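You operate a simulated robot arm through the tools that you are given. There is no shell and no other tool.

Carry out the task below with a simulated robot arm. There is one attempt and no reset: what you move stays moved.

## Task
Thread the orange cable into the belts and jog it twice.
Fine: open the belts first, push the flag to the IN mark, shut the belts, latch the guard before you jog. Where these are worked on the way, their far stop is far enough and under half their travel is too little: guard.

It is judged by the outcome, as a careful person would: the job done as asked, and still so three seconds after it is handed in. It fails if anything else is knocked over, pushed out of place, dropped, spilled or broken.

## Robot
A 7-joint arm with a two-finger parallel gripper, fixed in place. Base frame: the origin is at the foot of the arm, x ahead of it, y to its left, z up. Lengths are in mm, angles in rad, forces in N, time in s.
Its first joint turns from -2.897 to 2.897 rad. Payload 4.4 kg.
The tool frame sits at the grasp point between the pads (the TCP): z along the fingers, y along the line on which they close. The tips reach 23 mm beyond it. Largest opening 94 mm; finger width 38, thickness 10; the body of the gripper, 54 by 96 mm, starts 39 mm behind the TCP.
Orientation is that of the tool frame in the base frame, as a unit quaternion [w, x, y, z]. With the fingers straight down and closing along the base's y, the tool's x points along the base's -x, its y along +y and its z along -z.

## Interface
- The arm moves only by the tool apply_moves. Its argument "targets" is a list of rows, each an object (a shift or turn left out is 0, a gripper value left out holds the last) with "linear": the shift along the tool's x, y, z in units of 150 mm (1.0 is 150 mm), a list of three; "angular": the turn, a rotation vector about the tool's x, y, z in units of 90 degrees (1.0 is 90 degrees), a list of three; "claw": the gripper command, from -1 (shut) to 1 (fully open), values between in proportion. In form: [{"linear": [dx, dy, dz], "angular": [ax, ay, az], "claw": claw}, ...]. A call has 1 to 20 rows; each row is the pose to reach, as a shift and turn from the pose commanded when the call began, along the tool's axes at that moment. A call with a number of a shift or a turn outside -1 to 1 is refused whole. Each row takes 0.2 s and may step no farther than 50 mm and 0.15 rad from the row before; otherwise, or with a gripper value out of range, the whole call is refused. A pose out of reach is approached as far as the arm can. The call stops where the force on the tool passes 80 N (or 10 N more than at its start, if that is more) or the arm is blocked; 0.2 s more then pass. Each finger travels about 72 mm/s and halts on what it meets, pressing with about 36 N; the grip force reading is that of the motor and also rises with nothing between the fingers. The clock runs only during rows and for 0.2 s after the last one: add rows that repeat a pose to give the fingers time. The reply holds the time, the measured pose of the TCP, the force on the tool along the base axes, the opening and the grip force, in the units named above and with some noise, with the torque about the TCP (base axes, N m) and any sound that the robot's microphone picked up.
- Cameras (640 x 400 px; columns grow to the right, rows downward): "scene" is fixed at [51.4, -649.3, 1787.4]; the picture's right is [0.43, -0.90, 0.00], its down [-0.41, -0.19, -0.89] and it looks along [0.81, 0.38, -0.45] (base axes); focal length 359 px, centre (320, 200). "wrist" rides on the gripper at [87, 16, -74] in the tool frame; the picture's right is [-0.18, 0.98, 0.00], its down [-0.58, -0.11, -0.81] and it looks along [-0.79, -0.15, 0.59] (tool axes); focal length 243 px, centre (320, 200).
- capture(camera): a new picture of that camera. No time passes.
- probe_pixels(camera, pixels): for up to 12 pixels [column, row] of the newest picture of that camera ("zoom" is the newest enlarged one), the place [x, y, z] in the base frame of the surface seen there, good to about 3 mm. No time passes.
- enlarge(camera, box): a new picture of the part [left, top, right, bottom] of that camera's present view, enlarged. No time passes.
- sign_off(): hands the job in; it is judged then, once.

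Leave the gripper open and the arm clear of the work at the hand-in unless told otherwise.

The tools are called after "Call:" by a JSON object that holds its "method" and its "body". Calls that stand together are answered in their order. apply_moves: Moves the arm, as the interface text tells. Its arguments: {"type":"object","properties":{"targets":{"type":"array","items":{"type":"object","properties":{"linear":{"type":"array","items":{"type":"number"}},"angular":{"type":"array","items":{"type":"number"}},"claw":{"type":"number"}}}}},"required":["targets"]} The other tools are called the same way: capture (camera) takes a picture; probe_pixels (camera, pixels) gives the place of the surface under pixels of a picture; enlarge (camera, box) takes an enlarged picture of a part of a camera's view; sign_off () hands the job in.

At the start:

```text
time: 0.0
ee_pos: [644.9, -80.2, 1570.4]
orientation: [-0.001, 0.0, 1.0, 0.0]
ft_force: [0.2, 0.6, -0.2]
moment: [0.01, 0.0, -0.02]
opening: 94.1
gripper_force: 0.0
```

scene: 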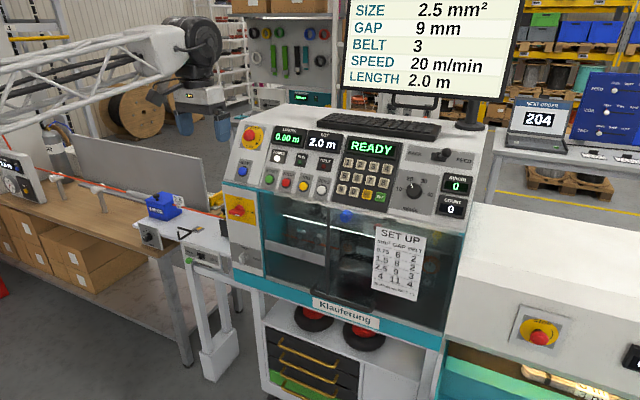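
wrist: 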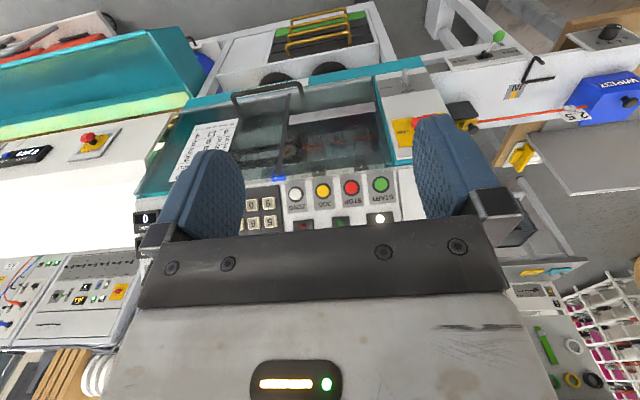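

I see a cable-cutting machine with a display panel, a guard window, buttons and a feed area with an orange cable on the left. I'll enlarge several parts of the scene view to read the labels before I move anything.

Call:
{"method": "enlarge", "body": {"camera": "scene", "box": [220, 100, 380, 200]}}

Call:
{"method": "enlarge", "body": {"camera": "scene", "box": [340, 120, 500, 220]}}

Call:
{"method": "enlarge", "body": {"camera": "scene", "box": [100, 170, 260, 270]}}

Call:
{"method": "enlarge", "body": {"camera": "scene", "box": [240, 190, 460, 330]}}

Call:
{"method": "enlarge", "body": {"camera": "wrist", "box": [400, 20, 640, 170]}}

Call:
{"method": "enlarge", "body": {"camera": "wrist", "box": [140, 60, 460, 240]}}

```text
4.00 times, centred on (300, 150) of scene
```

zoom: 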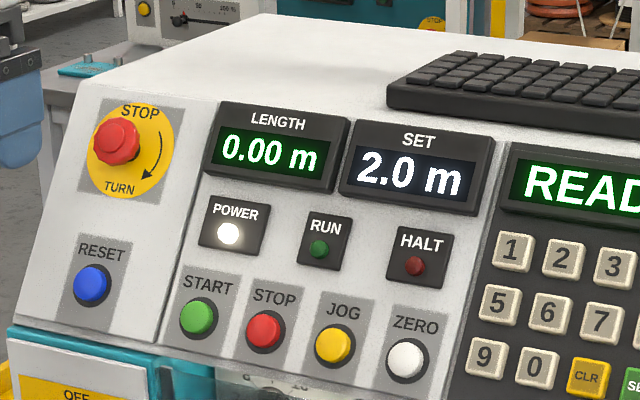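

```text
4.00 times, centred on (420, 170) of scene
```

zoom: 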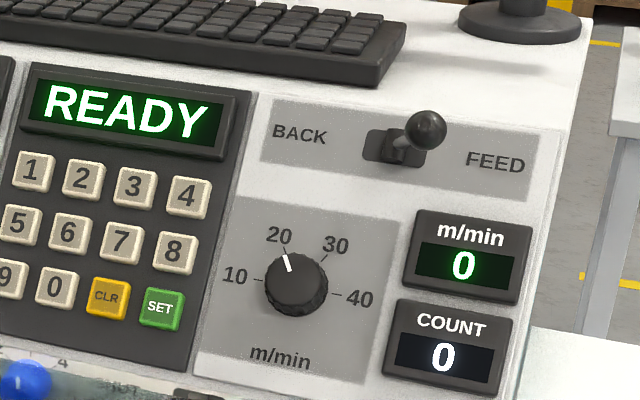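

```text
4.00 times, centred on (180, 220) of scene
```

zoom: 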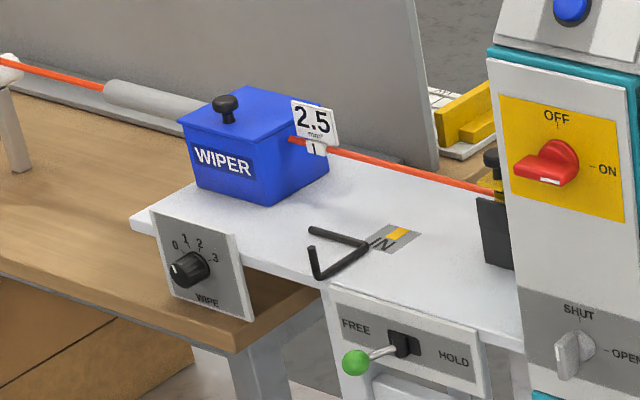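

```text
2.86 times, centred on (350, 260) of scene
```

zoom: 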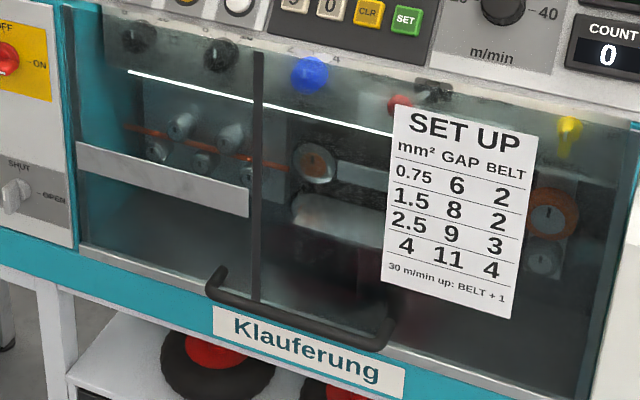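

```text
2.67 times, centred on (520, 95) of wrist
```

zoom: 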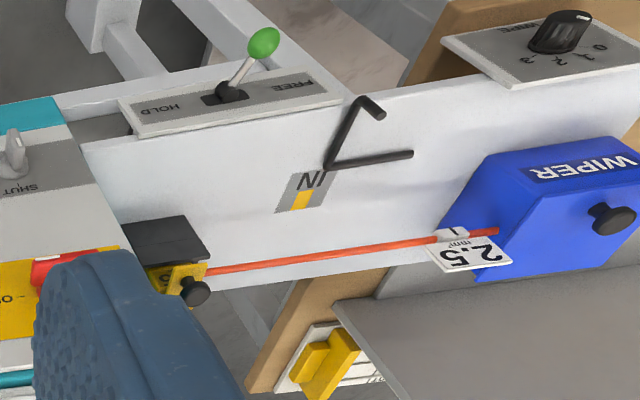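

```text
2.00 times, centred on (300, 150) of wrist
```

zoom: 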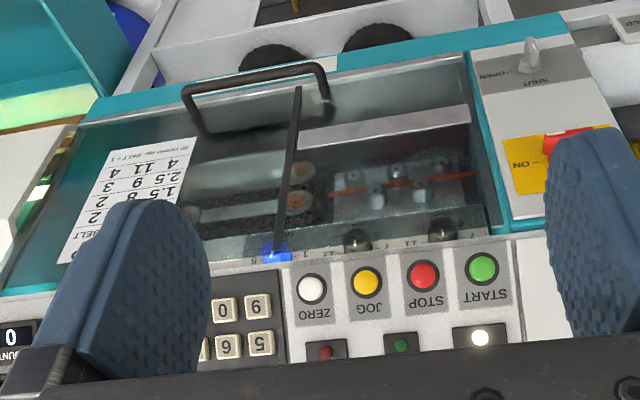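

Now I'll look closer at the lower left panel (the SHUT/OPEN knob and the FREE/HOLD lever), the window interior and the guard handle.

Call:
{"method": "enlarge", "body": {"camera": "scene", "box": [215, 180, 295, 230]}}

Call:
{"method": "enlarge", "body": {"camera": "scene", "box": [215, 220, 295, 270]}}

Call:
{"method": "enlarge", "body": {"camera": "scene", "box": [260, 190, 360, 252]}}

Call:
{"method": "enlarge", "body": {"camera": "scene", "box": [340, 200, 460, 275]}}

Call:
{"method": "enlarge", "body": {"camera": "scene", "box": [280, 260, 400, 335]}}

Call:
{"method": "enlarge", "body": {"camera": "scene", "box": [160, 190, 260, 252]}}

Call:
{"method": "enlarge", "body": {"camera": "wrist", "box": [360, 80, 480, 155]}}

Call:
{"method": "enlarge", "body": {"camera": "wrist", "box": [270, 80, 400, 190]}}

```text
8.00 times, centred on (255, 205) of scene
```

zoom: 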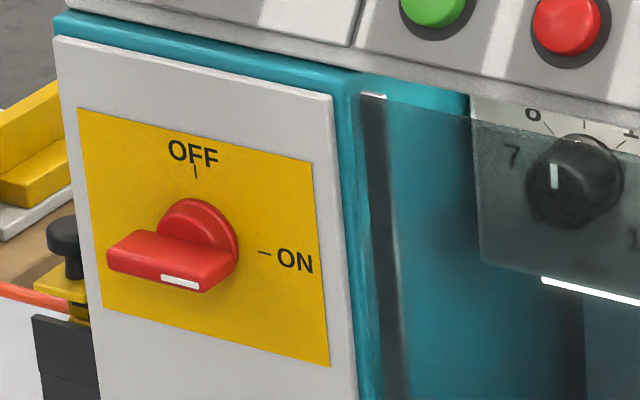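

```text
8.00 times, centred on (255, 245) of scene
```

zoom: 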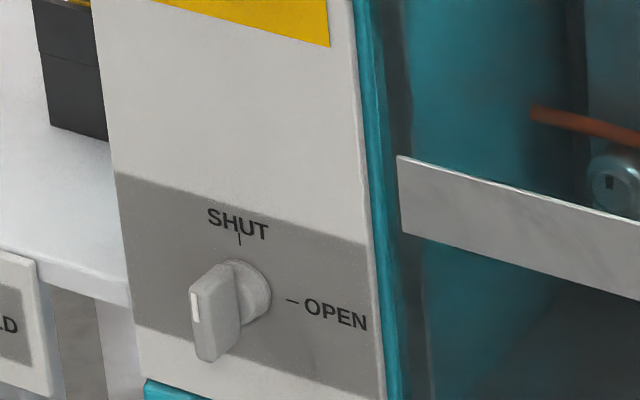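

```text
6.40 times, centred on (310, 221) of scene
```

zoom: 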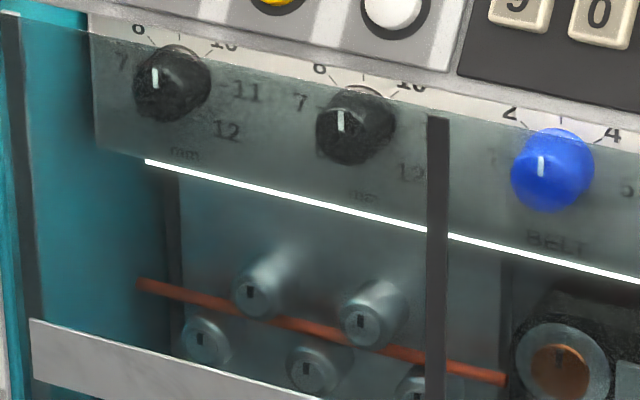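

```text
5.33 times, centred on (400, 238) of scene
```

zoom: 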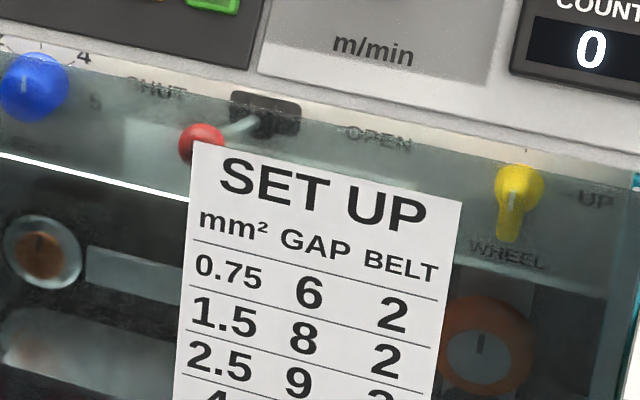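

```text
5.33 times, centred on (340, 298) of scene
```

zoom: 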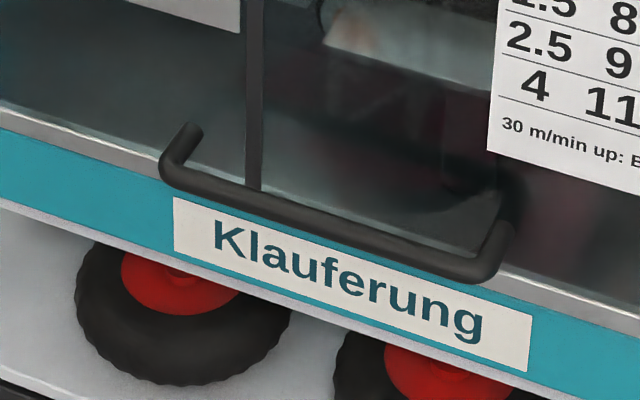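

```text
6.40 times, centred on (210, 221) of scene
```

zoom: 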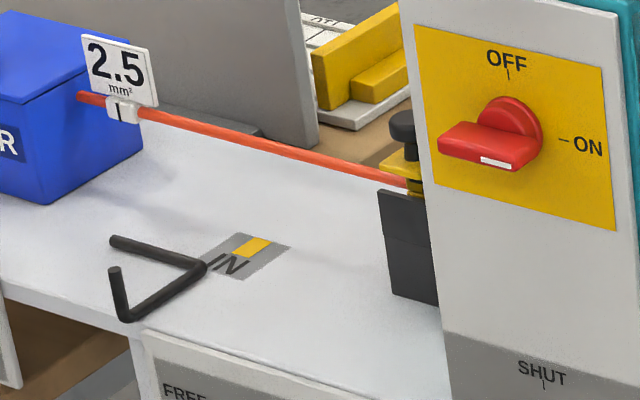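

```text
5.33 times, centred on (420, 118) of wrist
```

zoom: 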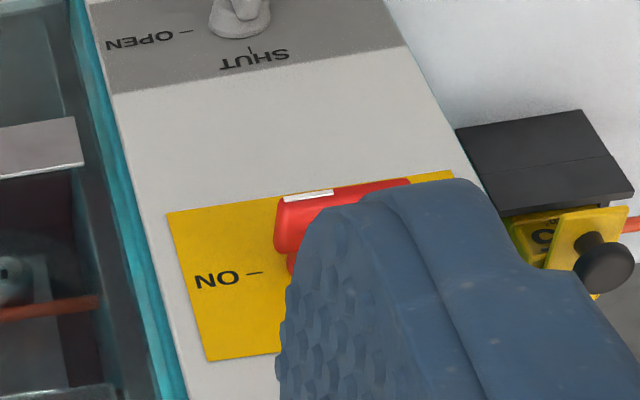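

```text
3.64 times, centred on (335, 135) of wrist
```

zoom: 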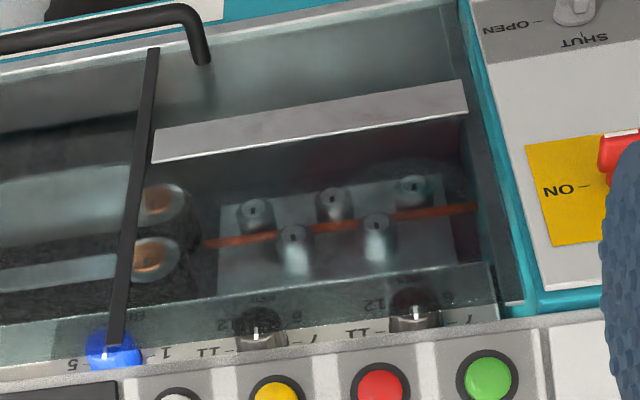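

The belts' lever (a red ball, with SHUT on the left and OPEN on the right) seems to sit behind the glass guard. A separate grey SHUT/OPEN knob is on the left plate. I'll probe the scene picture to get the 3D layout.

Call:
{"method": "probe_pixels", "body": {"camera": "scene", "pixels": [[245, 258], [236, 207], [310, 320], [315, 302], [395, 318], [327, 305], [372, 318], [270, 240], [300, 262], [375, 226], [437, 236], [348, 217]]}}

Call:
{"method": "probe_pixels", "body": {"camera": "scene", "pixels": [[251, 278], [430, 320], [265, 200], [460, 235], [302, 186], [286, 182], [320, 190], [269, 179], [357, 185], [440, 310], [240, 280], [240, 330]]}}

Call:
{"method": "probe_pixels", "body": {"camera": "scene", "pixels": [[180, 203], [199, 229], [200, 236], [189, 260], [200, 256], [180, 207], [200, 213], [222, 218], [225, 215], [158, 197], [178, 233], [240, 265]]}}

```text
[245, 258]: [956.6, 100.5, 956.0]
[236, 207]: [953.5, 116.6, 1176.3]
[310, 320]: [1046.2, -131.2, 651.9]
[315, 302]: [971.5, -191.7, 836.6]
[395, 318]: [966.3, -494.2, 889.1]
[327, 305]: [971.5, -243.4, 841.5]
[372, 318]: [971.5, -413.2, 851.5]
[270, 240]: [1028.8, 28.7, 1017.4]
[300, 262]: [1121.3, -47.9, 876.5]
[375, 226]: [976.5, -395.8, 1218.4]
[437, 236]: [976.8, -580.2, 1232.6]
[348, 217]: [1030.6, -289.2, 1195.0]
```

```text
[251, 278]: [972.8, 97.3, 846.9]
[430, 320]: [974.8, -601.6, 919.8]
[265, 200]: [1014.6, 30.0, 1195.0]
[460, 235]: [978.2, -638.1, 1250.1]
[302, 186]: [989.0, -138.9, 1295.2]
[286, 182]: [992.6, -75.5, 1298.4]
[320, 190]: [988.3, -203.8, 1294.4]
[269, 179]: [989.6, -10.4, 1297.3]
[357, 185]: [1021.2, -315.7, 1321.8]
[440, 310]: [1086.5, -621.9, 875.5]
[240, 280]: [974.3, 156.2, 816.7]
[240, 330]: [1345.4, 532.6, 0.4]
```

```text
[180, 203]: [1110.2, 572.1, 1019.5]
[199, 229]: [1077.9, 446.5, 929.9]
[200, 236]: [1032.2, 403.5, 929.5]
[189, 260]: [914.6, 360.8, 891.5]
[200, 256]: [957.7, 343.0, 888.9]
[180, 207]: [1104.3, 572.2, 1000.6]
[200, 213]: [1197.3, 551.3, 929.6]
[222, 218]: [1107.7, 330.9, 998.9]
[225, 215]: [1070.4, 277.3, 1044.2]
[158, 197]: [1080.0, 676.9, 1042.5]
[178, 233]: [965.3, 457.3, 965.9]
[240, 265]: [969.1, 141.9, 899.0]
```

The probes put the front face at about x≈970. The buttons are at (990, y, 1296), and the flag clip is near (1105, 572, 1000). Next I'll probe the handle, paper, glass, knobs and the robot's own links to understand the guard and the reach.

Call:
{"method": "probe_pixels", "body": {"camera": "scene", "pixels": [[342, 303], [314, 292], [316, 285], [370, 311], [377, 303], [390, 235], [380, 280], [415, 290], [290, 290], [265, 265], [425, 270], [330, 240]]}}

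Call:
{"method": "probe_pixels", "body": {"camera": "scene", "pixels": [[195, 40], [150, 45], [100, 50], [20, 90], [205, 95], [185, 120], [225, 125], [215, 60], [5, 70], [170, 30], [60, 100], [130, 75]]}}

Call:
{"method": "enlarge", "body": {"camera": "scene", "box": [0, 0, 240, 150]}}

Call:
{"method": "enlarge", "body": {"camera": "scene", "box": [365, 200, 415, 231]}}

Call:
{"method": "enlarge", "body": {"camera": "scene", "box": [415, 215, 465, 246]}}

```text
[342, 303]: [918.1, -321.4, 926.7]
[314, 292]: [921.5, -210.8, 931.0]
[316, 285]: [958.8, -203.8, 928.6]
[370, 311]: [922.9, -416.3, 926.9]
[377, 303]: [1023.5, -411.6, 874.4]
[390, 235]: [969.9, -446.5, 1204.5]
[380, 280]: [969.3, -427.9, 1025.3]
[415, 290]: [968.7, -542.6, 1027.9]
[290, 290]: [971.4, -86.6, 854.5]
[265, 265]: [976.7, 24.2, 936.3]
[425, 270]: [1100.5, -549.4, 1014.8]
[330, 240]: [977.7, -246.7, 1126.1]
```

```text
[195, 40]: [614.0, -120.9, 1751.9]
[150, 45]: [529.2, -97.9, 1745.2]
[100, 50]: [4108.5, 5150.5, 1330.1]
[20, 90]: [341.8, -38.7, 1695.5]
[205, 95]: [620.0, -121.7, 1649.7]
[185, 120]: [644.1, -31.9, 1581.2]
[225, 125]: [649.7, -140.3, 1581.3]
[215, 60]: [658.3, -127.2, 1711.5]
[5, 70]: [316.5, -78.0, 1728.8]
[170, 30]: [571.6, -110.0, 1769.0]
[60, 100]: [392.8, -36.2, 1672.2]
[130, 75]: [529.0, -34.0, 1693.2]
```

```text
2.67 times, centred on (120, 75) of scene
```

zoom: 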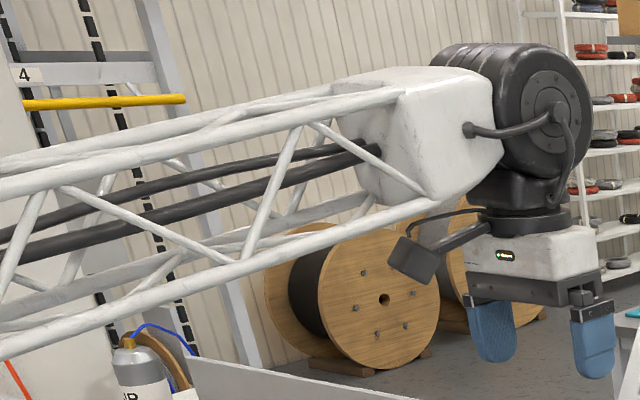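

```text
12.80 times, centred on (390, 216) of scene
```

zoom: 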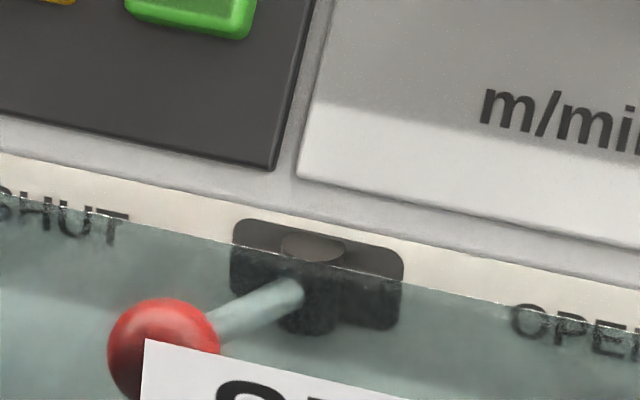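

```text
12.80 times, centred on (440, 230) of scene
```

zoom: 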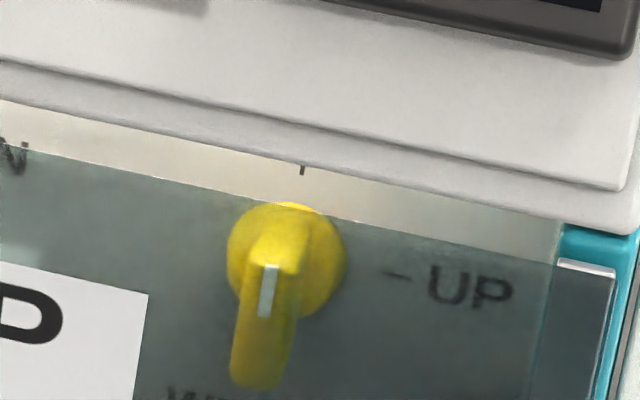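

The handle bar runs at x≈920, z≈927, from y=-210 to y=-418, on a glass guard at x≈975. Next I'll probe the sloped control panel, the dark strip in the window and the rails at its sides.

Call:
{"method": "probe_pixels", "body": {"camera": "scene", "pixels": [[285, 133], [282, 172], [325, 139], [332, 178], [318, 240], [318, 215], [318, 280], [317, 209], [258, 195], [462, 240], [455, 238], [263, 240]]}}

Call:
{"method": "probe_pixels", "body": {"camera": "scene", "pixels": [[304, 176], [312, 197], [381, 219], [380, 225], [390, 222], [388, 215], [410, 220], [400, 206], [440, 225], [278, 190], [300, 200], [430, 240]]}}

Call:
{"method": "enlarge", "body": {"camera": "scene", "box": [250, 230, 350, 292]}}

Call:
{"method": "enlarge", "body": {"camera": "scene", "box": [400, 220, 480, 340]}}

```text
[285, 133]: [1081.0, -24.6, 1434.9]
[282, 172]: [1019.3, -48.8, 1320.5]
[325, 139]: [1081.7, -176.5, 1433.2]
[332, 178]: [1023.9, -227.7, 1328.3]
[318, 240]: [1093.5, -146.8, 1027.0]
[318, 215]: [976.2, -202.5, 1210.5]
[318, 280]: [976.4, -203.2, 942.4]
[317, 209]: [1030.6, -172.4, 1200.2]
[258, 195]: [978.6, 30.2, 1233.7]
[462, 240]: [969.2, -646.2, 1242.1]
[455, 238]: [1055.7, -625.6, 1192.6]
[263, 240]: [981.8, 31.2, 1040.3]
```

```text
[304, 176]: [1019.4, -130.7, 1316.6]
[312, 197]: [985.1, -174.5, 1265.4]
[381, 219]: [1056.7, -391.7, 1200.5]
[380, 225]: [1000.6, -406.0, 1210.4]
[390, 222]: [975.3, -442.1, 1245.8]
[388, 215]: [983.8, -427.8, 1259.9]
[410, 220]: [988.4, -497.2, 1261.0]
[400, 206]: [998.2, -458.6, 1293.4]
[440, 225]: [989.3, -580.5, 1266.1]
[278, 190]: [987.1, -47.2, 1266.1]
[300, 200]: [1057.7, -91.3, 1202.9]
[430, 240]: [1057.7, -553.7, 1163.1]
```

```text
6.40 times, centred on (300, 261) of scene
```

zoom: 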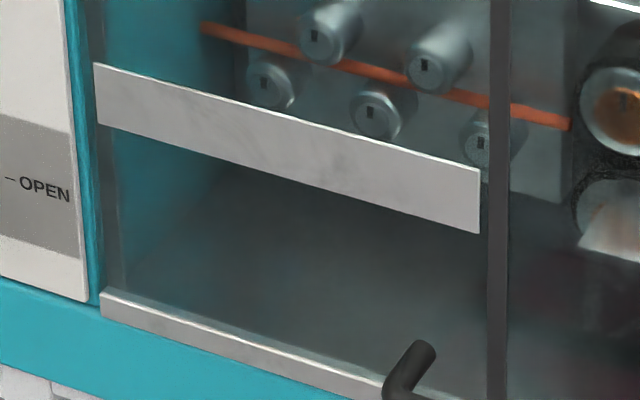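

```text
3.33 times, centred on (440, 280) of scene
```

zoom: 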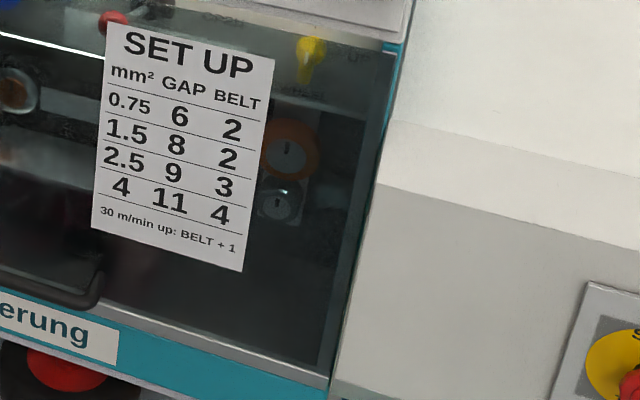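

The panel slopes (its normal is about (-0.88, 0, 0.47)). The guard glass is at x≈976 and runs up to z≈1245, with the belt lever's red ball behind it at about (1000, -406, 1210). I want a closer look at the guard with the wrist camera, so I'll back the arm off and lower it through free air.

Call:
{"method": "apply_moves", "body": {"targets": [{"linear": [0.2, -0.16, 0.2], "claw": -1}, {"linear": [0.4, -0.32, 0.4], "claw": -1}, {"linear": [0.6, -0.48, 0.6], "claw": -1}, {"linear": [0.8, -0.64, 0.8], "claw": -1}, {"linear": [1.0, -0.8, 1.0], "claw": -1}]}}

Call:
{"method": "capture", "body": {"camera": "wrist"}}

```text
time: 1.2
ee_pos: [495.9, -198.2, 1418.5]
orientation: [0.0, 0.0, 1.0, 0.0]
ft_force: [-0.4, -0.3, 0.7]
moment: [-0.03, 0.02, 0.02]
opening: 0.0
gripper_force: 36.2
```

```text
taken
```

wrist: 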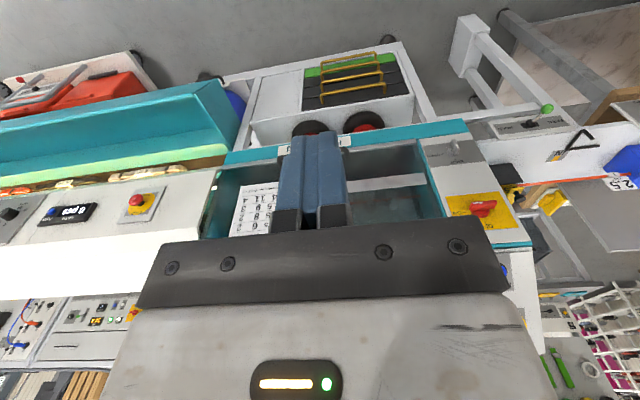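

The view is upside down and blocked by the fingers. I'll turn the tool about its own axis so the camera ends up on the upper side once the fingers point forward. First I'll test a +90° turn here in free air.

Call:
{"method": "apply_moves", "body": {"targets": [{"angular": [0, 0, 0.09]}, {"angular": [0, 0, 0.18]}, {"angular": [0, 0, 0.27]}, {"angular": [0, 0, 0.36]}, {"angular": [0, 0, 0.45]}, {"angular": [0, 0, 0.54]}, {"angular": [0, 0, 0.63]}, {"angular": [0, 0, 0.72]}, {"angular": [0, 0, 0.81]}, {"angular": [0, 0, 0.9]}, {"angular": [0, 0, 1.0]}]}}

Call:
{"method": "capture", "body": {"camera": "scene"}}

```text
refused: row 11 steps farther than a row can; nothing moved
```

```text
taken
```

scene: 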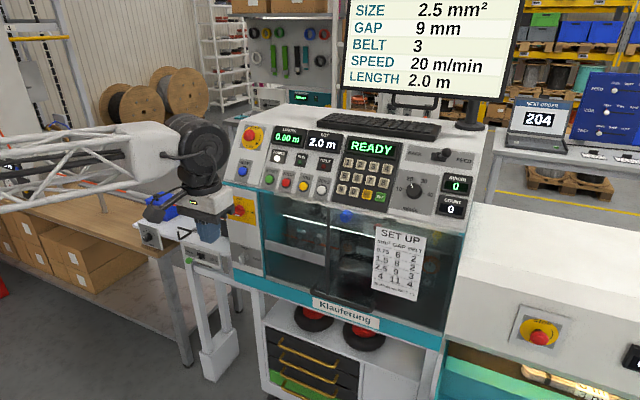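

The last row stepped too far, so the whole call was refused. I'll send the same turn with even steps of about 0.091.

Call:
{"method": "apply_moves", "body": {"targets": [{"angular": [0, 0, 0.09]}, {"angular": [0, 0, 0.18]}, {"angular": [0, 0, 0.27]}, {"angular": [0, 0, 0.36]}, {"angular": [0, 0, 0.45]}, {"angular": [0, 0, 0.54]}, {"angular": [0, 0, 0.63]}, {"angular": [0, 0, 0.72]}, {"angular": [0, 0, 0.81]}, {"angular": [0, 0, 0.9]}, {"angular": [0, 0, 0.99]}, {"angular": [0, 0, 1.0]}]}}

Call:
{"method": "capture", "body": {"camera": "scene"}}

```text
time: 3.8
ee_pos: [495.7, -199.7, 1421.4]
orientation: [0.0, 0.708, 0.706, 0.0]
ft_force: [0.8, -0.2, 0.0]
moment: [0.01, 0.01, 0.0]
opening: 0.3
gripper_force: 36.1
```

```text
taken
```

scene: 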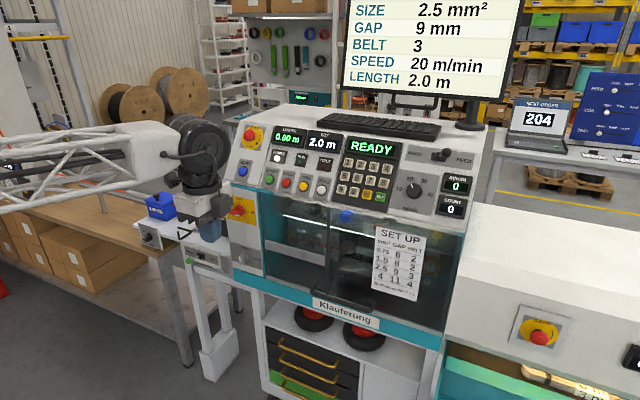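

The +90° turn worked, so I'll turn another 90° the same way.

Call:
{"method": "apply_moves", "body": {"targets": [{"angular": [0, 0, 0.09]}, {"angular": [0, 0, 0.18]}, {"angular": [0, 0, 0.27]}, {"angular": [0, 0, 0.36]}, {"angular": [0, 0, 0.45]}, {"angular": [0, 0, 0.54]}, {"angular": [0, 0, 0.63]}, {"angular": [0, 0, 0.72]}, {"angular": [0, 0, 0.81]}, {"angular": [0, 0, 0.9]}, {"angular": [0, 0, 0.99]}, {"angular": [0, 0, 1.0]}]}}

Call:
{"method": "capture", "body": {"camera": "scene"}}

Call:
{"method": "capture", "body": {"camera": "wrist"}}

```text
time: 6.4
ee_pos: [496.4, -199.7, 1420.0]
orientation: [0.0, 1.0, -0.001, 0.0]
ft_force: [0.4, 0.6, 0.1]
moment: [0.03, -0.03, -0.01]
opening: 0.3
gripper_force: 36.1
```

```text
taken
```

scene: 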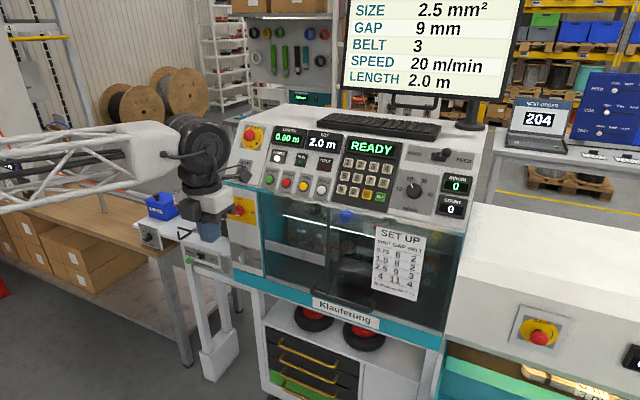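

```text
taken
```

wrist: 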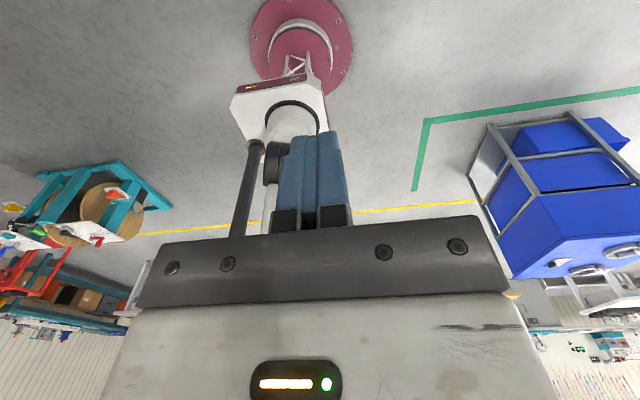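

The roll is done and the tool's x now points to +X. Next I'll pitch the fingers forward (tool z toward +X) while easing forward and down to about x=600, z=1330, still well clear of the machine.

Call:
{"method": "apply_moves", "body": {"targets": [{"angular": [0, 0.085, 0], "linear": [0.06, 0, 0.05]}, {"angular": [0, 0.17, 0], "linear": [0.12, 0, 0.1]}, {"angular": [0, 0.255, 0], "linear": [0.18, 0, 0.15]}, {"angular": [0, 0.34, 0], "linear": [0.24, 0, 0.2]}, {"angular": [0, 0.425, 0], "linear": [0.3, 0, 0.25]}, {"angular": [0, 0.51, 0], "linear": [0.36, 0, 0.3]}, {"angular": [0, 0.595, 0], "linear": [0.42, 0, 0.35]}, {"angular": [0, 0.68, 0], "linear": [0.48, 0, 0.4]}, {"angular": [0, 0.765, 0], "linear": [0.54, 0, 0.45]}, {"angular": [0, 0.85, 0], "linear": [0.6, 0, 0.5]}, {"angular": [0, 0.935, 0], "linear": [0.66, 0, 0.55]}, {"angular": [0, 1.0, 0], "linear": [0.7, 0, 0.6]}]}}

Call:
{"method": "capture", "body": {"camera": "scene"}}

Call:
{"method": "capture", "body": {"camera": "wrist"}}

```text
time: 9.0
ee_pos: [602.0, -198.1, 1330.7]
orientation: [0.002, 0.706, -0.001, 0.708]
ft_force: [0.6, 0.3, 0.0]
moment: [0.02, 0.01, 0.02]
opening: 0.2
gripper_force: 36.3
```

```text
taken
```

scene: 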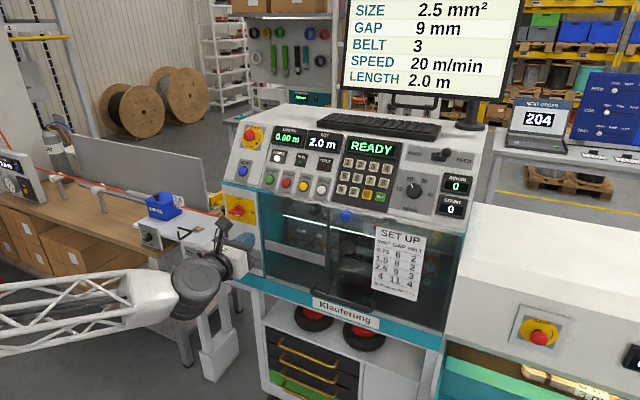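

```text
taken
```

wrist: 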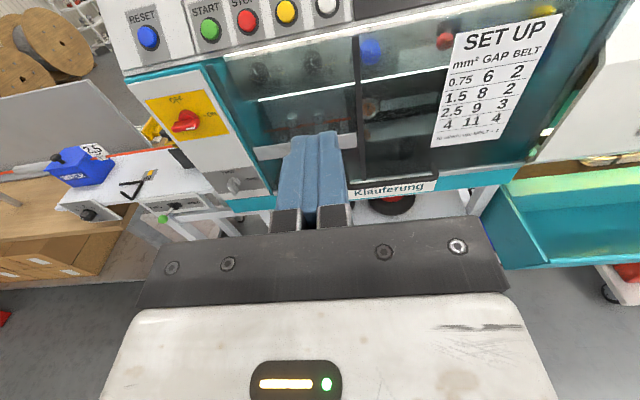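

The wrist view is upright now (tool x=+Z, y=-Y, z=+X). I'll enlarge the latch knob, guard handle, belt lever and feed area from this angle.

Call:
{"method": "enlarge", "body": {"camera": "wrist", "box": [200, 140, 300, 202]}}

Call:
{"method": "enlarge", "body": {"camera": "wrist", "box": [340, 10, 580, 160]}}

Call:
{"method": "enlarge", "body": {"camera": "wrist", "box": [330, 130, 530, 255]}}

Call:
{"method": "enlarge", "body": {"camera": "wrist", "box": [40, 130, 220, 240]}}

Call:
{"method": "enlarge", "body": {"camera": "wrist", "box": [190, 20, 390, 145]}}

```text
6.40 times, centred on (250, 171) of wrist
```

zoom: 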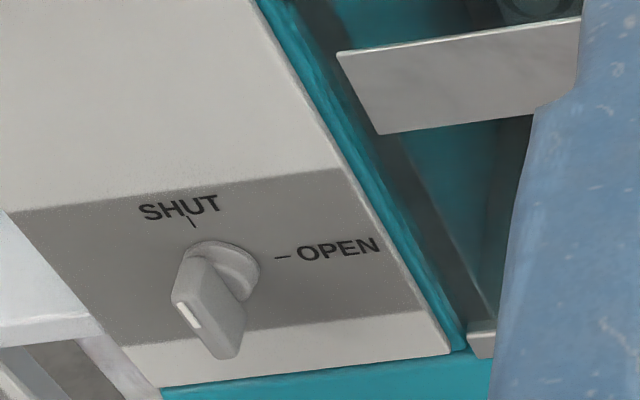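

```text
2.67 times, centred on (460, 85) of wrist
```

zoom: 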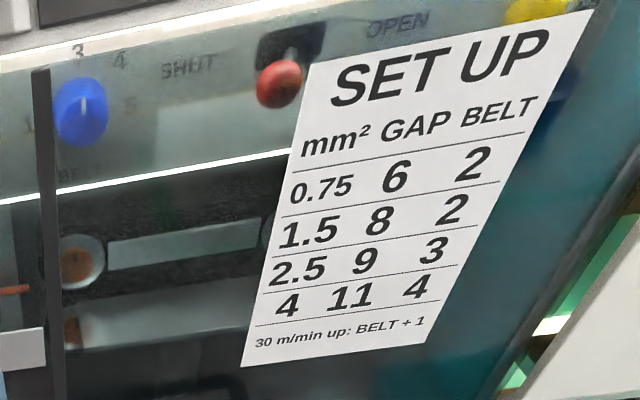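

```text
3.20 times, centred on (430, 192) of wrist
```

zoom: 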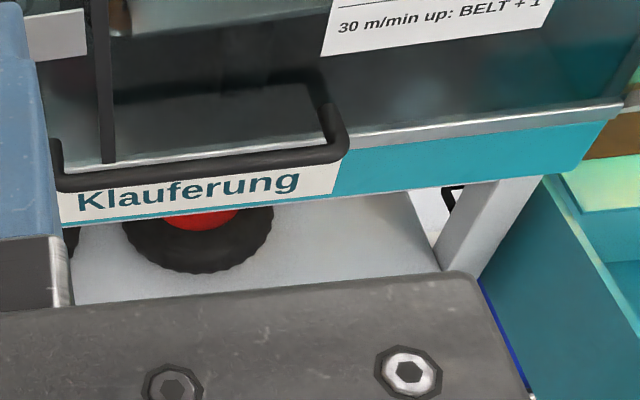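

```text
3.56 times, centred on (130, 185) of wrist
```

zoom: 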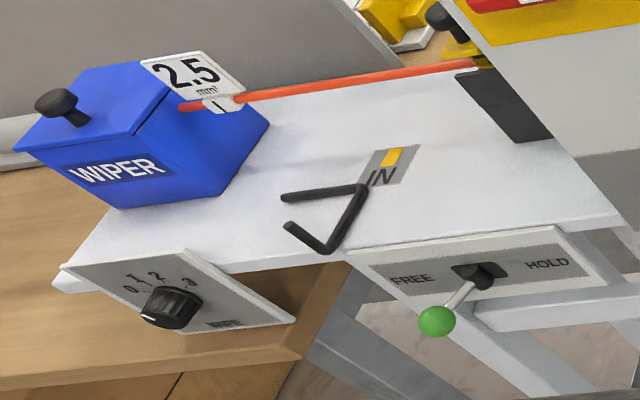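

```text
3.20 times, centred on (290, 82) of wrist
```

zoom: 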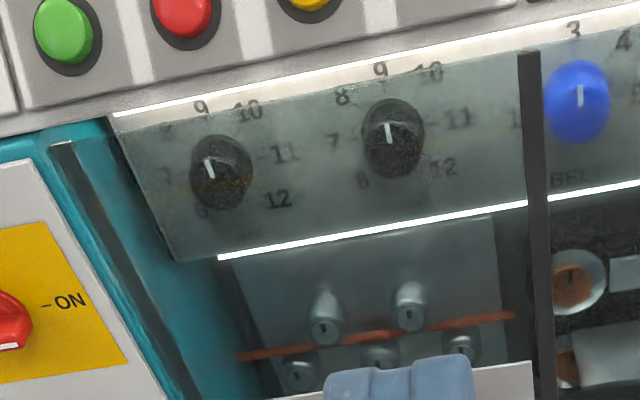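

From here the grey knob's bar stands vertical with its white mark at SHUT, and the infeed lever leans to FREE. I'll zoom on the grey knob and probe its exact shape, since it looks like the guard latch.

Call:
{"method": "enlarge", "body": {"camera": "wrist", "box": [215, 165, 255, 203]}}

Call:
{"method": "probe_pixels", "body": {"camera": "wrist", "pixels": [[229, 186], [231, 190], [234, 194], [227, 188], [236, 186], [237, 190], [234, 182], [239, 181], [246, 181], [222, 185], [245, 192], [228, 178]]}}

```text
10.53 times, centred on (235, 184) of wrist
```

zoom: 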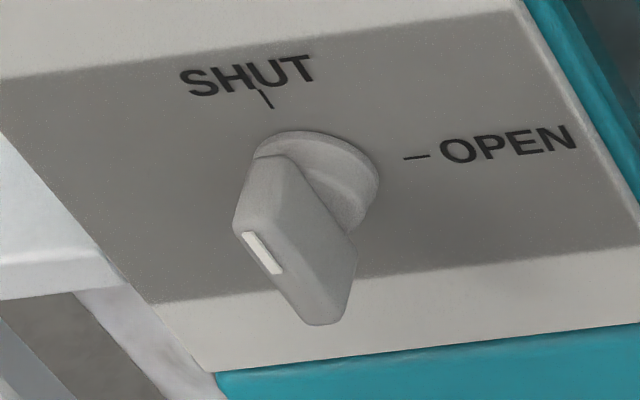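

```text
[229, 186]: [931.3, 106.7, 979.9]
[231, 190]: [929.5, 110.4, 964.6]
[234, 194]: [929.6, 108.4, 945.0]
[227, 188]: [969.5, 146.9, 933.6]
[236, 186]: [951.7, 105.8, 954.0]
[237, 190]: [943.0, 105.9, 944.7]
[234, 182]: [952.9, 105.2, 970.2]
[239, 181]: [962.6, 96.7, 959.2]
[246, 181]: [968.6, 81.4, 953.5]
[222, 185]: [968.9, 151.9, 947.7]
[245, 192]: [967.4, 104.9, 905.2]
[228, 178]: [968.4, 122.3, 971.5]
```

The knob bar's front face is at x≈930 and its right side at y≈105; it spans z≈932–982, with the plate at x≈969. I'll probe the two tick marks to get the knob's axis centre.

Call:
{"method": "probe_pixels", "body": {"camera": "zoom", "pixels": [[267, 100], [415, 157], [255, 240], [330, 320], [245, 200], [270, 175], [365, 190], [300, 135], [285, 300], [350, 255], [320, 300], [235, 225]]}}

Call:
{"method": "probe_pixels", "body": {"camera": "scene", "pixels": [[240, 259], [242, 262], [244, 256], [247, 253], [245, 249], [251, 257], [241, 266], [239, 256], [238, 262], [243, 264], [240, 270], [236, 258]]}}

```text
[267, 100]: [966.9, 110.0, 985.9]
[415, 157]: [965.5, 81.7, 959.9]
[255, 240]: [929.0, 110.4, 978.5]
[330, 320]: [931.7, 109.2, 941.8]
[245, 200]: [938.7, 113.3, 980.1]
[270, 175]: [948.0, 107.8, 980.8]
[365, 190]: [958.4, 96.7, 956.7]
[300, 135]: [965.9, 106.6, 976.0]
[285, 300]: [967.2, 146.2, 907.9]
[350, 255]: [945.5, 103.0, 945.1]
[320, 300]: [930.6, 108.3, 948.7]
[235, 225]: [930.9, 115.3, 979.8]
```

```text
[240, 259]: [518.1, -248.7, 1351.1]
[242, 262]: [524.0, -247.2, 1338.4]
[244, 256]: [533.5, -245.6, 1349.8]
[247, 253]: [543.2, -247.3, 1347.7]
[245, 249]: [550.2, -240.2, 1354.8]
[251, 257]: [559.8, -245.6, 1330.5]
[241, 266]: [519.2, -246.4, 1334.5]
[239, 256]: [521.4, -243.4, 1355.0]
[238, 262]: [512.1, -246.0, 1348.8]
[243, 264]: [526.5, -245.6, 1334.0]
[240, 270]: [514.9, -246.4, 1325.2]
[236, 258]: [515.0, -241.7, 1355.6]
```

The knob axis is at y≈110, z≈959. I'll travel in free air at x≈600 toward the front of the knob, with the gripper half open.

Call:
{"method": "apply_moves", "body": {"targets": [{"linear": [-0.2, -0.2, 0], "claw": 0}, {"linear": [-0.4, -0.4, 0], "claw": 0}, {"linear": [-0.6, -0.6, 0], "claw": 0}, {"linear": [-0.8, -0.8, 0], "claw": 0}, {"linear": [-1.0, -1.0, 0], "claw": 0}]}}

Call:
{"method": "apply_moves", "body": {"targets": [{"linear": [-0.2, -0.2, 0]}, {"linear": [-0.4, -0.4, 0]}, {"linear": [-0.6, -0.6, 0]}, {"linear": [-0.8, -0.8, 0]}, {"linear": [-1.0, -1.0, 0]}]}}

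Call:
{"method": "capture", "body": {"camera": "scene"}}

Call:
{"method": "capture", "body": {"camera": "wrist"}}

```text
time: 10.2
ee_pos: [600.5, -50.2, 1179.9]
orientation: [0.001, 0.706, 0.0, 0.708]
ft_force: [-0.3, 0.2, 0.3]
moment: [0.03, -0.02, -0.02]
opening: 46.9
gripper_force: 0.1
```

```text
time: 11.4
ee_pos: [561.8, -6.6, 1060.6]
orientation: [-0.024, 0.712, 0.024, 0.702]
ft_force: [0.6, -0.1, 0.4]
moment: [0.02, 0.01, -0.02]
opening: 47.3
gripper_force: 0.1
out of reach, approached as far as the arm can: row 1, 2, 3, 4, 5
```

```text
taken
```

scene: 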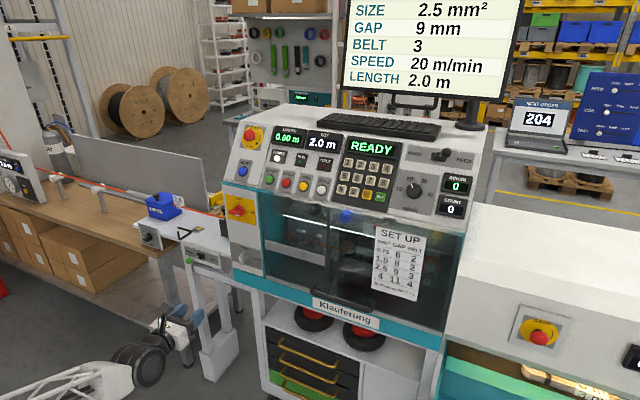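

```text
taken
```

wrist: 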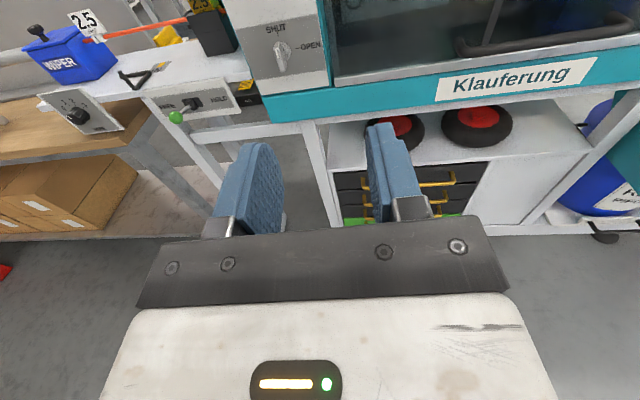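

That stretch was out of reach because the wrist folds too close to the base. The commanded pose should be about (602, 102, 1030), so moving forward in +X should bring it back into reach.

Call:
{"method": "apply_moves", "body": {"targets": [{"linear": [0, 0, 0.2]}, {"linear": [0, 0, 0.4]}, {"linear": [0, 0, 0.6]}, {"linear": [0, 0, 0.8]}, {"linear": [0, 0, 1.0]}]}}

Call:
{"method": "capture", "body": {"camera": "wrist"}}

```text
time: 12.6
ee_pos: [710.3, -11.6, 1062.8]
orientation: [-0.032, 0.713, 0.032, 0.7]
ft_force: [0.3, 0.3, 0.5]
moment: [0.01, 0.01, 0.01]
opening: 47.1
gripper_force: 0.0
out of reach, approached as far as the arm can: row 2, 3, 4, 5
```

```text
taken
```

wrist: 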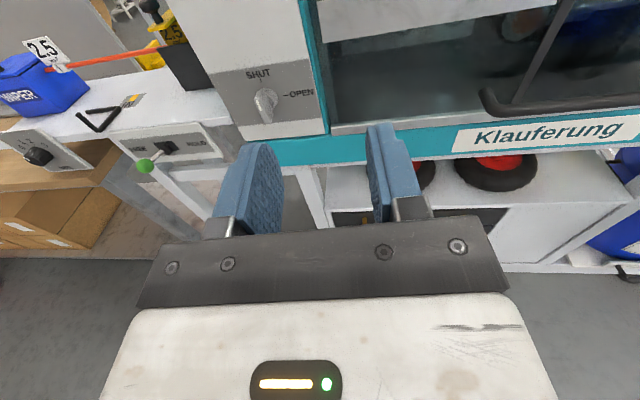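

It moved forward but was still limited: y stayed at about -12 and the tool is yawed about 5°. I'll look at the arm's posture to see which joint is limiting.

Call:
{"method": "capture", "body": {"camera": "scene"}}

Call:
{"method": "enlarge", "body": {"camera": "scene", "box": [0, 250, 240, 400]}}

Call:
{"method": "probe_pixels", "body": {"camera": "scene", "pixels": [[150, 345], [160, 330], [100, 370], [50, 375], [10, 390], [70, 385], [180, 330], [200, 315], [130, 365], [170, 350], [30, 395], [120, 350]]}}

```text
taken
```

scene: 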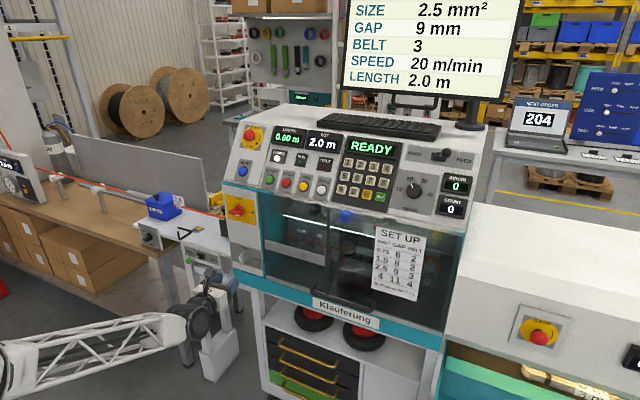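

```text
2.67 times, centred on (120, 325) of scene
```

zoom: 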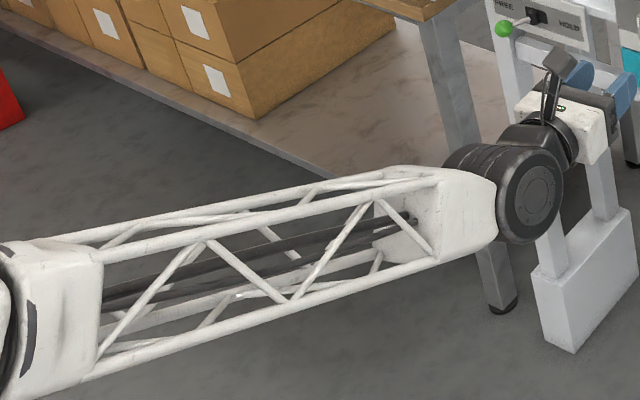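

```text
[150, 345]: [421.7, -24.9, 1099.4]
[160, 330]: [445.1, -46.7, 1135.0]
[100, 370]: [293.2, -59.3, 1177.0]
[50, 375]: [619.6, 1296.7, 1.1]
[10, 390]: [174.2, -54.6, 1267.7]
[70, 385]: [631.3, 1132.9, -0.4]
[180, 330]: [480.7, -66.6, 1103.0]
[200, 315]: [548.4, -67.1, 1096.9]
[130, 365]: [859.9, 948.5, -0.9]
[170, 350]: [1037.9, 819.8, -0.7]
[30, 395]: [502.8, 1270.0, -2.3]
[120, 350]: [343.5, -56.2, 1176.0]
```

The forearm slopes down toward the wrist, so holding the hand level probably runs into a wrist joint limit. I'll take out the 5° yaw and pitch the fingers about 30° downward, raise slightly, then check that the pose is reached.

Call:
{"method": "apply_moves", "body": {"targets": [{"angular": [-0.014, -0.083, 0], "linear": [0.05, 0, 0]}, {"angular": [-0.028, -0.166, 0], "linear": [0.1, 0, 0]}, {"angular": [-0.042, -0.25, 0], "linear": [0.15, 0, 0]}, {"angular": [-0.057, -0.333, 0], "linear": [0.2, 0, 0]}]}}

```text
time: 13.6
ee_pos: [712.2, -13.0, 1090.6]
orientation: [0.015, 0.872, -0.001, 0.49]
ft_force: [-0.7, -0.4, -4.4]
moment: [0.0, -0.25, 0.03]
opening: 47.1
gripper_force: 0.1
```

The pose is held now at a 31° downward pitch, so I'll move left toward y≈110 and down a little to line up with the knob.

Call:
{"method": "apply_moves", "body": {"targets": [{"linear": [-0.05, -0.2, 0.03]}, {"linear": [-0.1, -0.4, 0.06]}, {"linear": [-0.15, -0.6, 0.09]}, {"linear": [-0.2, -0.8, 0.12]}]}}

Call:
{"method": "capture", "body": {"camera": "wrist"}}

```text
time: 14.6
ee_pos: [715.0, 106.3, 1055.5]
orientation: [0.014, 0.869, -0.002, 0.494]
ft_force: [-0.4, 0.6, -0.3]
moment: [0.0, 0.0, 0.03]
opening: 47.2
gripper_force: 0.1
```

```text
taken
```

wrist: 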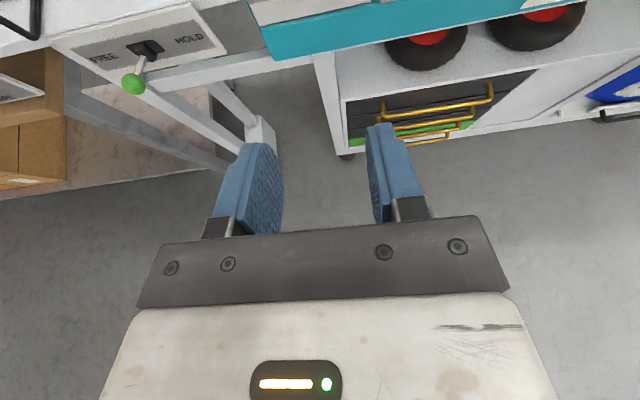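

That is reachable. I'll move forward along the fingers to about (843, 106, 978), which still leaves about 65 mm before the knob. There I can test in free air whether the arm can make the quarter turn about the X axis.

Call:
{"method": "apply_moves", "body": {"targets": [{"linear": [0, 0, 0.25]}, {"linear": [0, 0, 0.5]}, {"linear": [0, 0, 0.75]}, {"linear": [0, 0, 1.0]}]}}

Call:
{"method": "capture", "body": {"camera": "wrist"}}

Call:
{"method": "capture", "body": {"camera": "scene"}}

```text
time: 15.6
ee_pos: [843.8, 101.9, 980.6]
orientation: [0.015, 0.869, -0.002, 0.494]
ft_force: [-0.1, -0.4, 0.3]
moment: [0.01, 0.01, 0.0]
opening: 47.0
gripper_force: 0.0
```

```text
taken
```

wrist: 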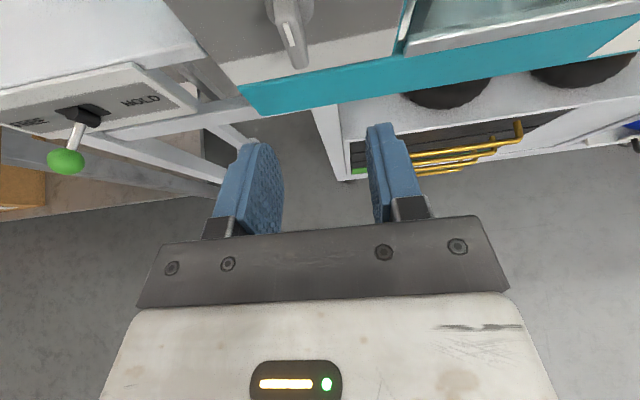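

```text
taken
```

scene: 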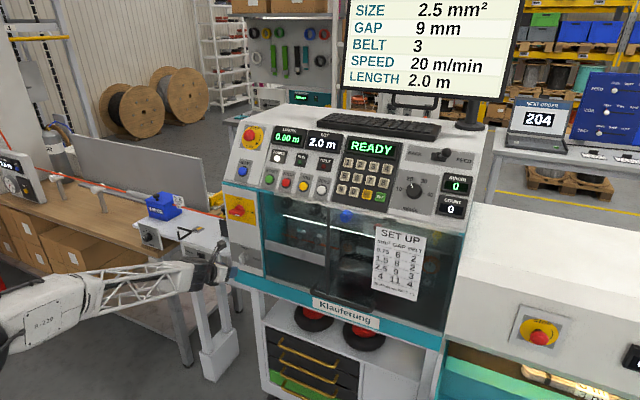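

Now more of the arm can be seen. I'll probe its links to estimate the geometry and reach.

Call:
{"method": "probe_pixels", "body": {"camera": "scene", "pixels": [[15, 345], [45, 320], [80, 300], [20, 285], [150, 295], [180, 280], [205, 285], [215, 270], [3, 320], [60, 340], [3, 350], [110, 300]]}}

Call:
{"method": "enlarge", "body": {"camera": "scene", "box": [0, 230, 240, 380]}}

```text
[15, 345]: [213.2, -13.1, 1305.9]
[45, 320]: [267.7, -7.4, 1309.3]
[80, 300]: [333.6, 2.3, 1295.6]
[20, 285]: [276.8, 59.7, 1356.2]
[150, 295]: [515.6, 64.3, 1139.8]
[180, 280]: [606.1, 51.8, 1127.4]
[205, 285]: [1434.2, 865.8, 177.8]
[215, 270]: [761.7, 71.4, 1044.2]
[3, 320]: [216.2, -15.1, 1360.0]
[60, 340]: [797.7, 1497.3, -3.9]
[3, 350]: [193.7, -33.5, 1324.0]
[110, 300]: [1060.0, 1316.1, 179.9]
```

```text
2.67 times, centred on (120, 305) of scene
```

zoom: 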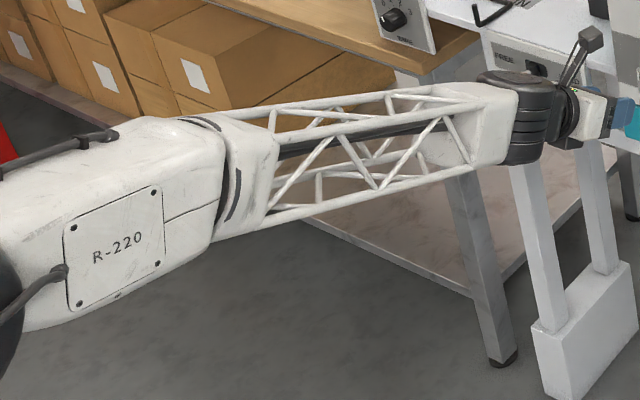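

The wrist is roughly at (690, 100, 1073). I'll move toward the knob in two stages: first adjust sideways by 8 mm and advance about half the distance, then look.

Call:
{"method": "apply_moves", "body": {"targets": [{"linear": [0.09, -0.053, 0.12]}, {"linear": [0.18, -0.053, 0.24]}]}}

Call:
{"method": "capture", "body": {"camera": "wrist"}}

```text
time: 16.2
ee_pos: [888.2, 110.3, 984.1]
orientation: [0.015, 0.869, -0.002, 0.494]
ft_force: [-0.5, -0.2, 0.4]
moment: [0.0, 0.02, 0.0]
opening: 46.7
gripper_force: 0.0
```

```text
taken
```

wrist: 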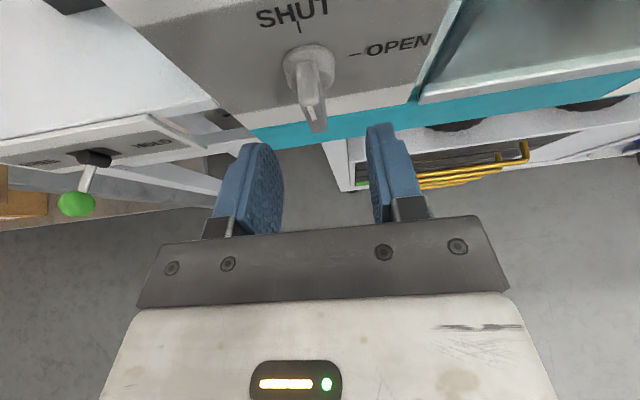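

The knob bar lies between the open fingers. I'll advance the last 37 mm along the tool so the pads straddle the bar, stopping short of the disk.

Call:
{"method": "apply_moves", "body": {"targets": [{"linear": [0.005, 0, 0.125]}, {"linear": [0.01, 0, 0.24]}]}}

Call:
{"method": "capture", "body": {"camera": "wrist"}}

Call:
{"method": "enlarge", "body": {"camera": "scene", "box": [200, 220, 280, 290]}}

```text
time: 16.8
ee_pos: [919.4, 107.3, 966.7]
orientation: [0.014, 0.869, -0.001, 0.494]
ft_force: [0.8, 0.8, 0.4]
moment: [-0.04, 0.0, 0.03]
opening: 47.1
gripper_force: 0.0
```

```text
taken
```

wrist: 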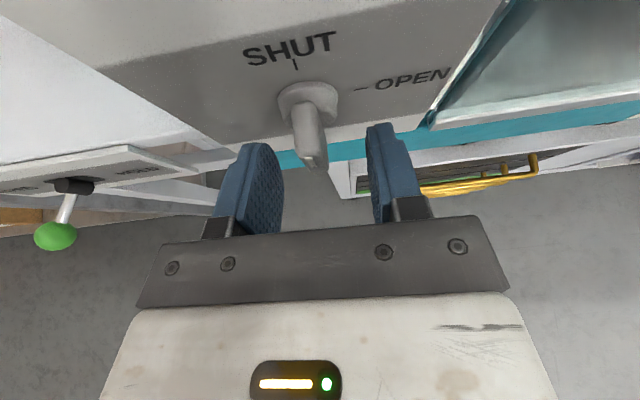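

```text
5.71 times, centred on (240, 255) of scene
```

zoom: 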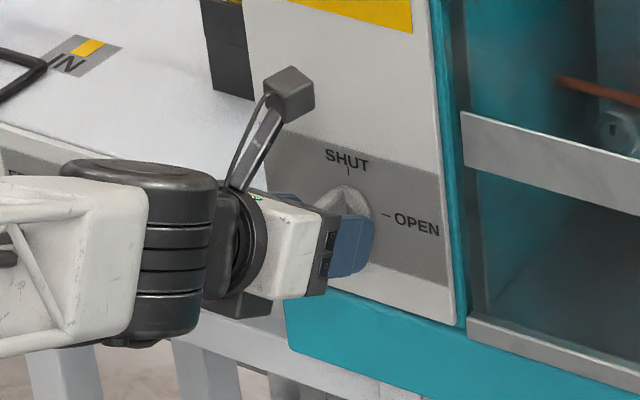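

The bar's upper half should now be between the pads. I'll close the gripper on it.

Call:
{"method": "apply_moves", "body": {"targets": [{"claw": -1}, {"claw": -1}, {"claw": -1}, {"claw": -1}]}}

Call:
{"method": "capture", "body": {"camera": "wrist"}}

```text
time: 17.8
ee_pos: [919.1, 110.0, 965.7]
orientation: [0.014, 0.869, -0.001, 0.494]
ft_force: [19.9, 66.8, -7.3]
moment: [1.4, -0.01, 1.15]
opening: 12.2
gripper_force: 44.8
```

```text
taken
```

wrist: 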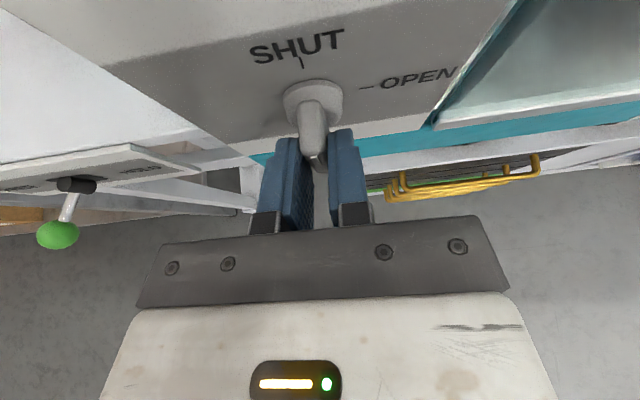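

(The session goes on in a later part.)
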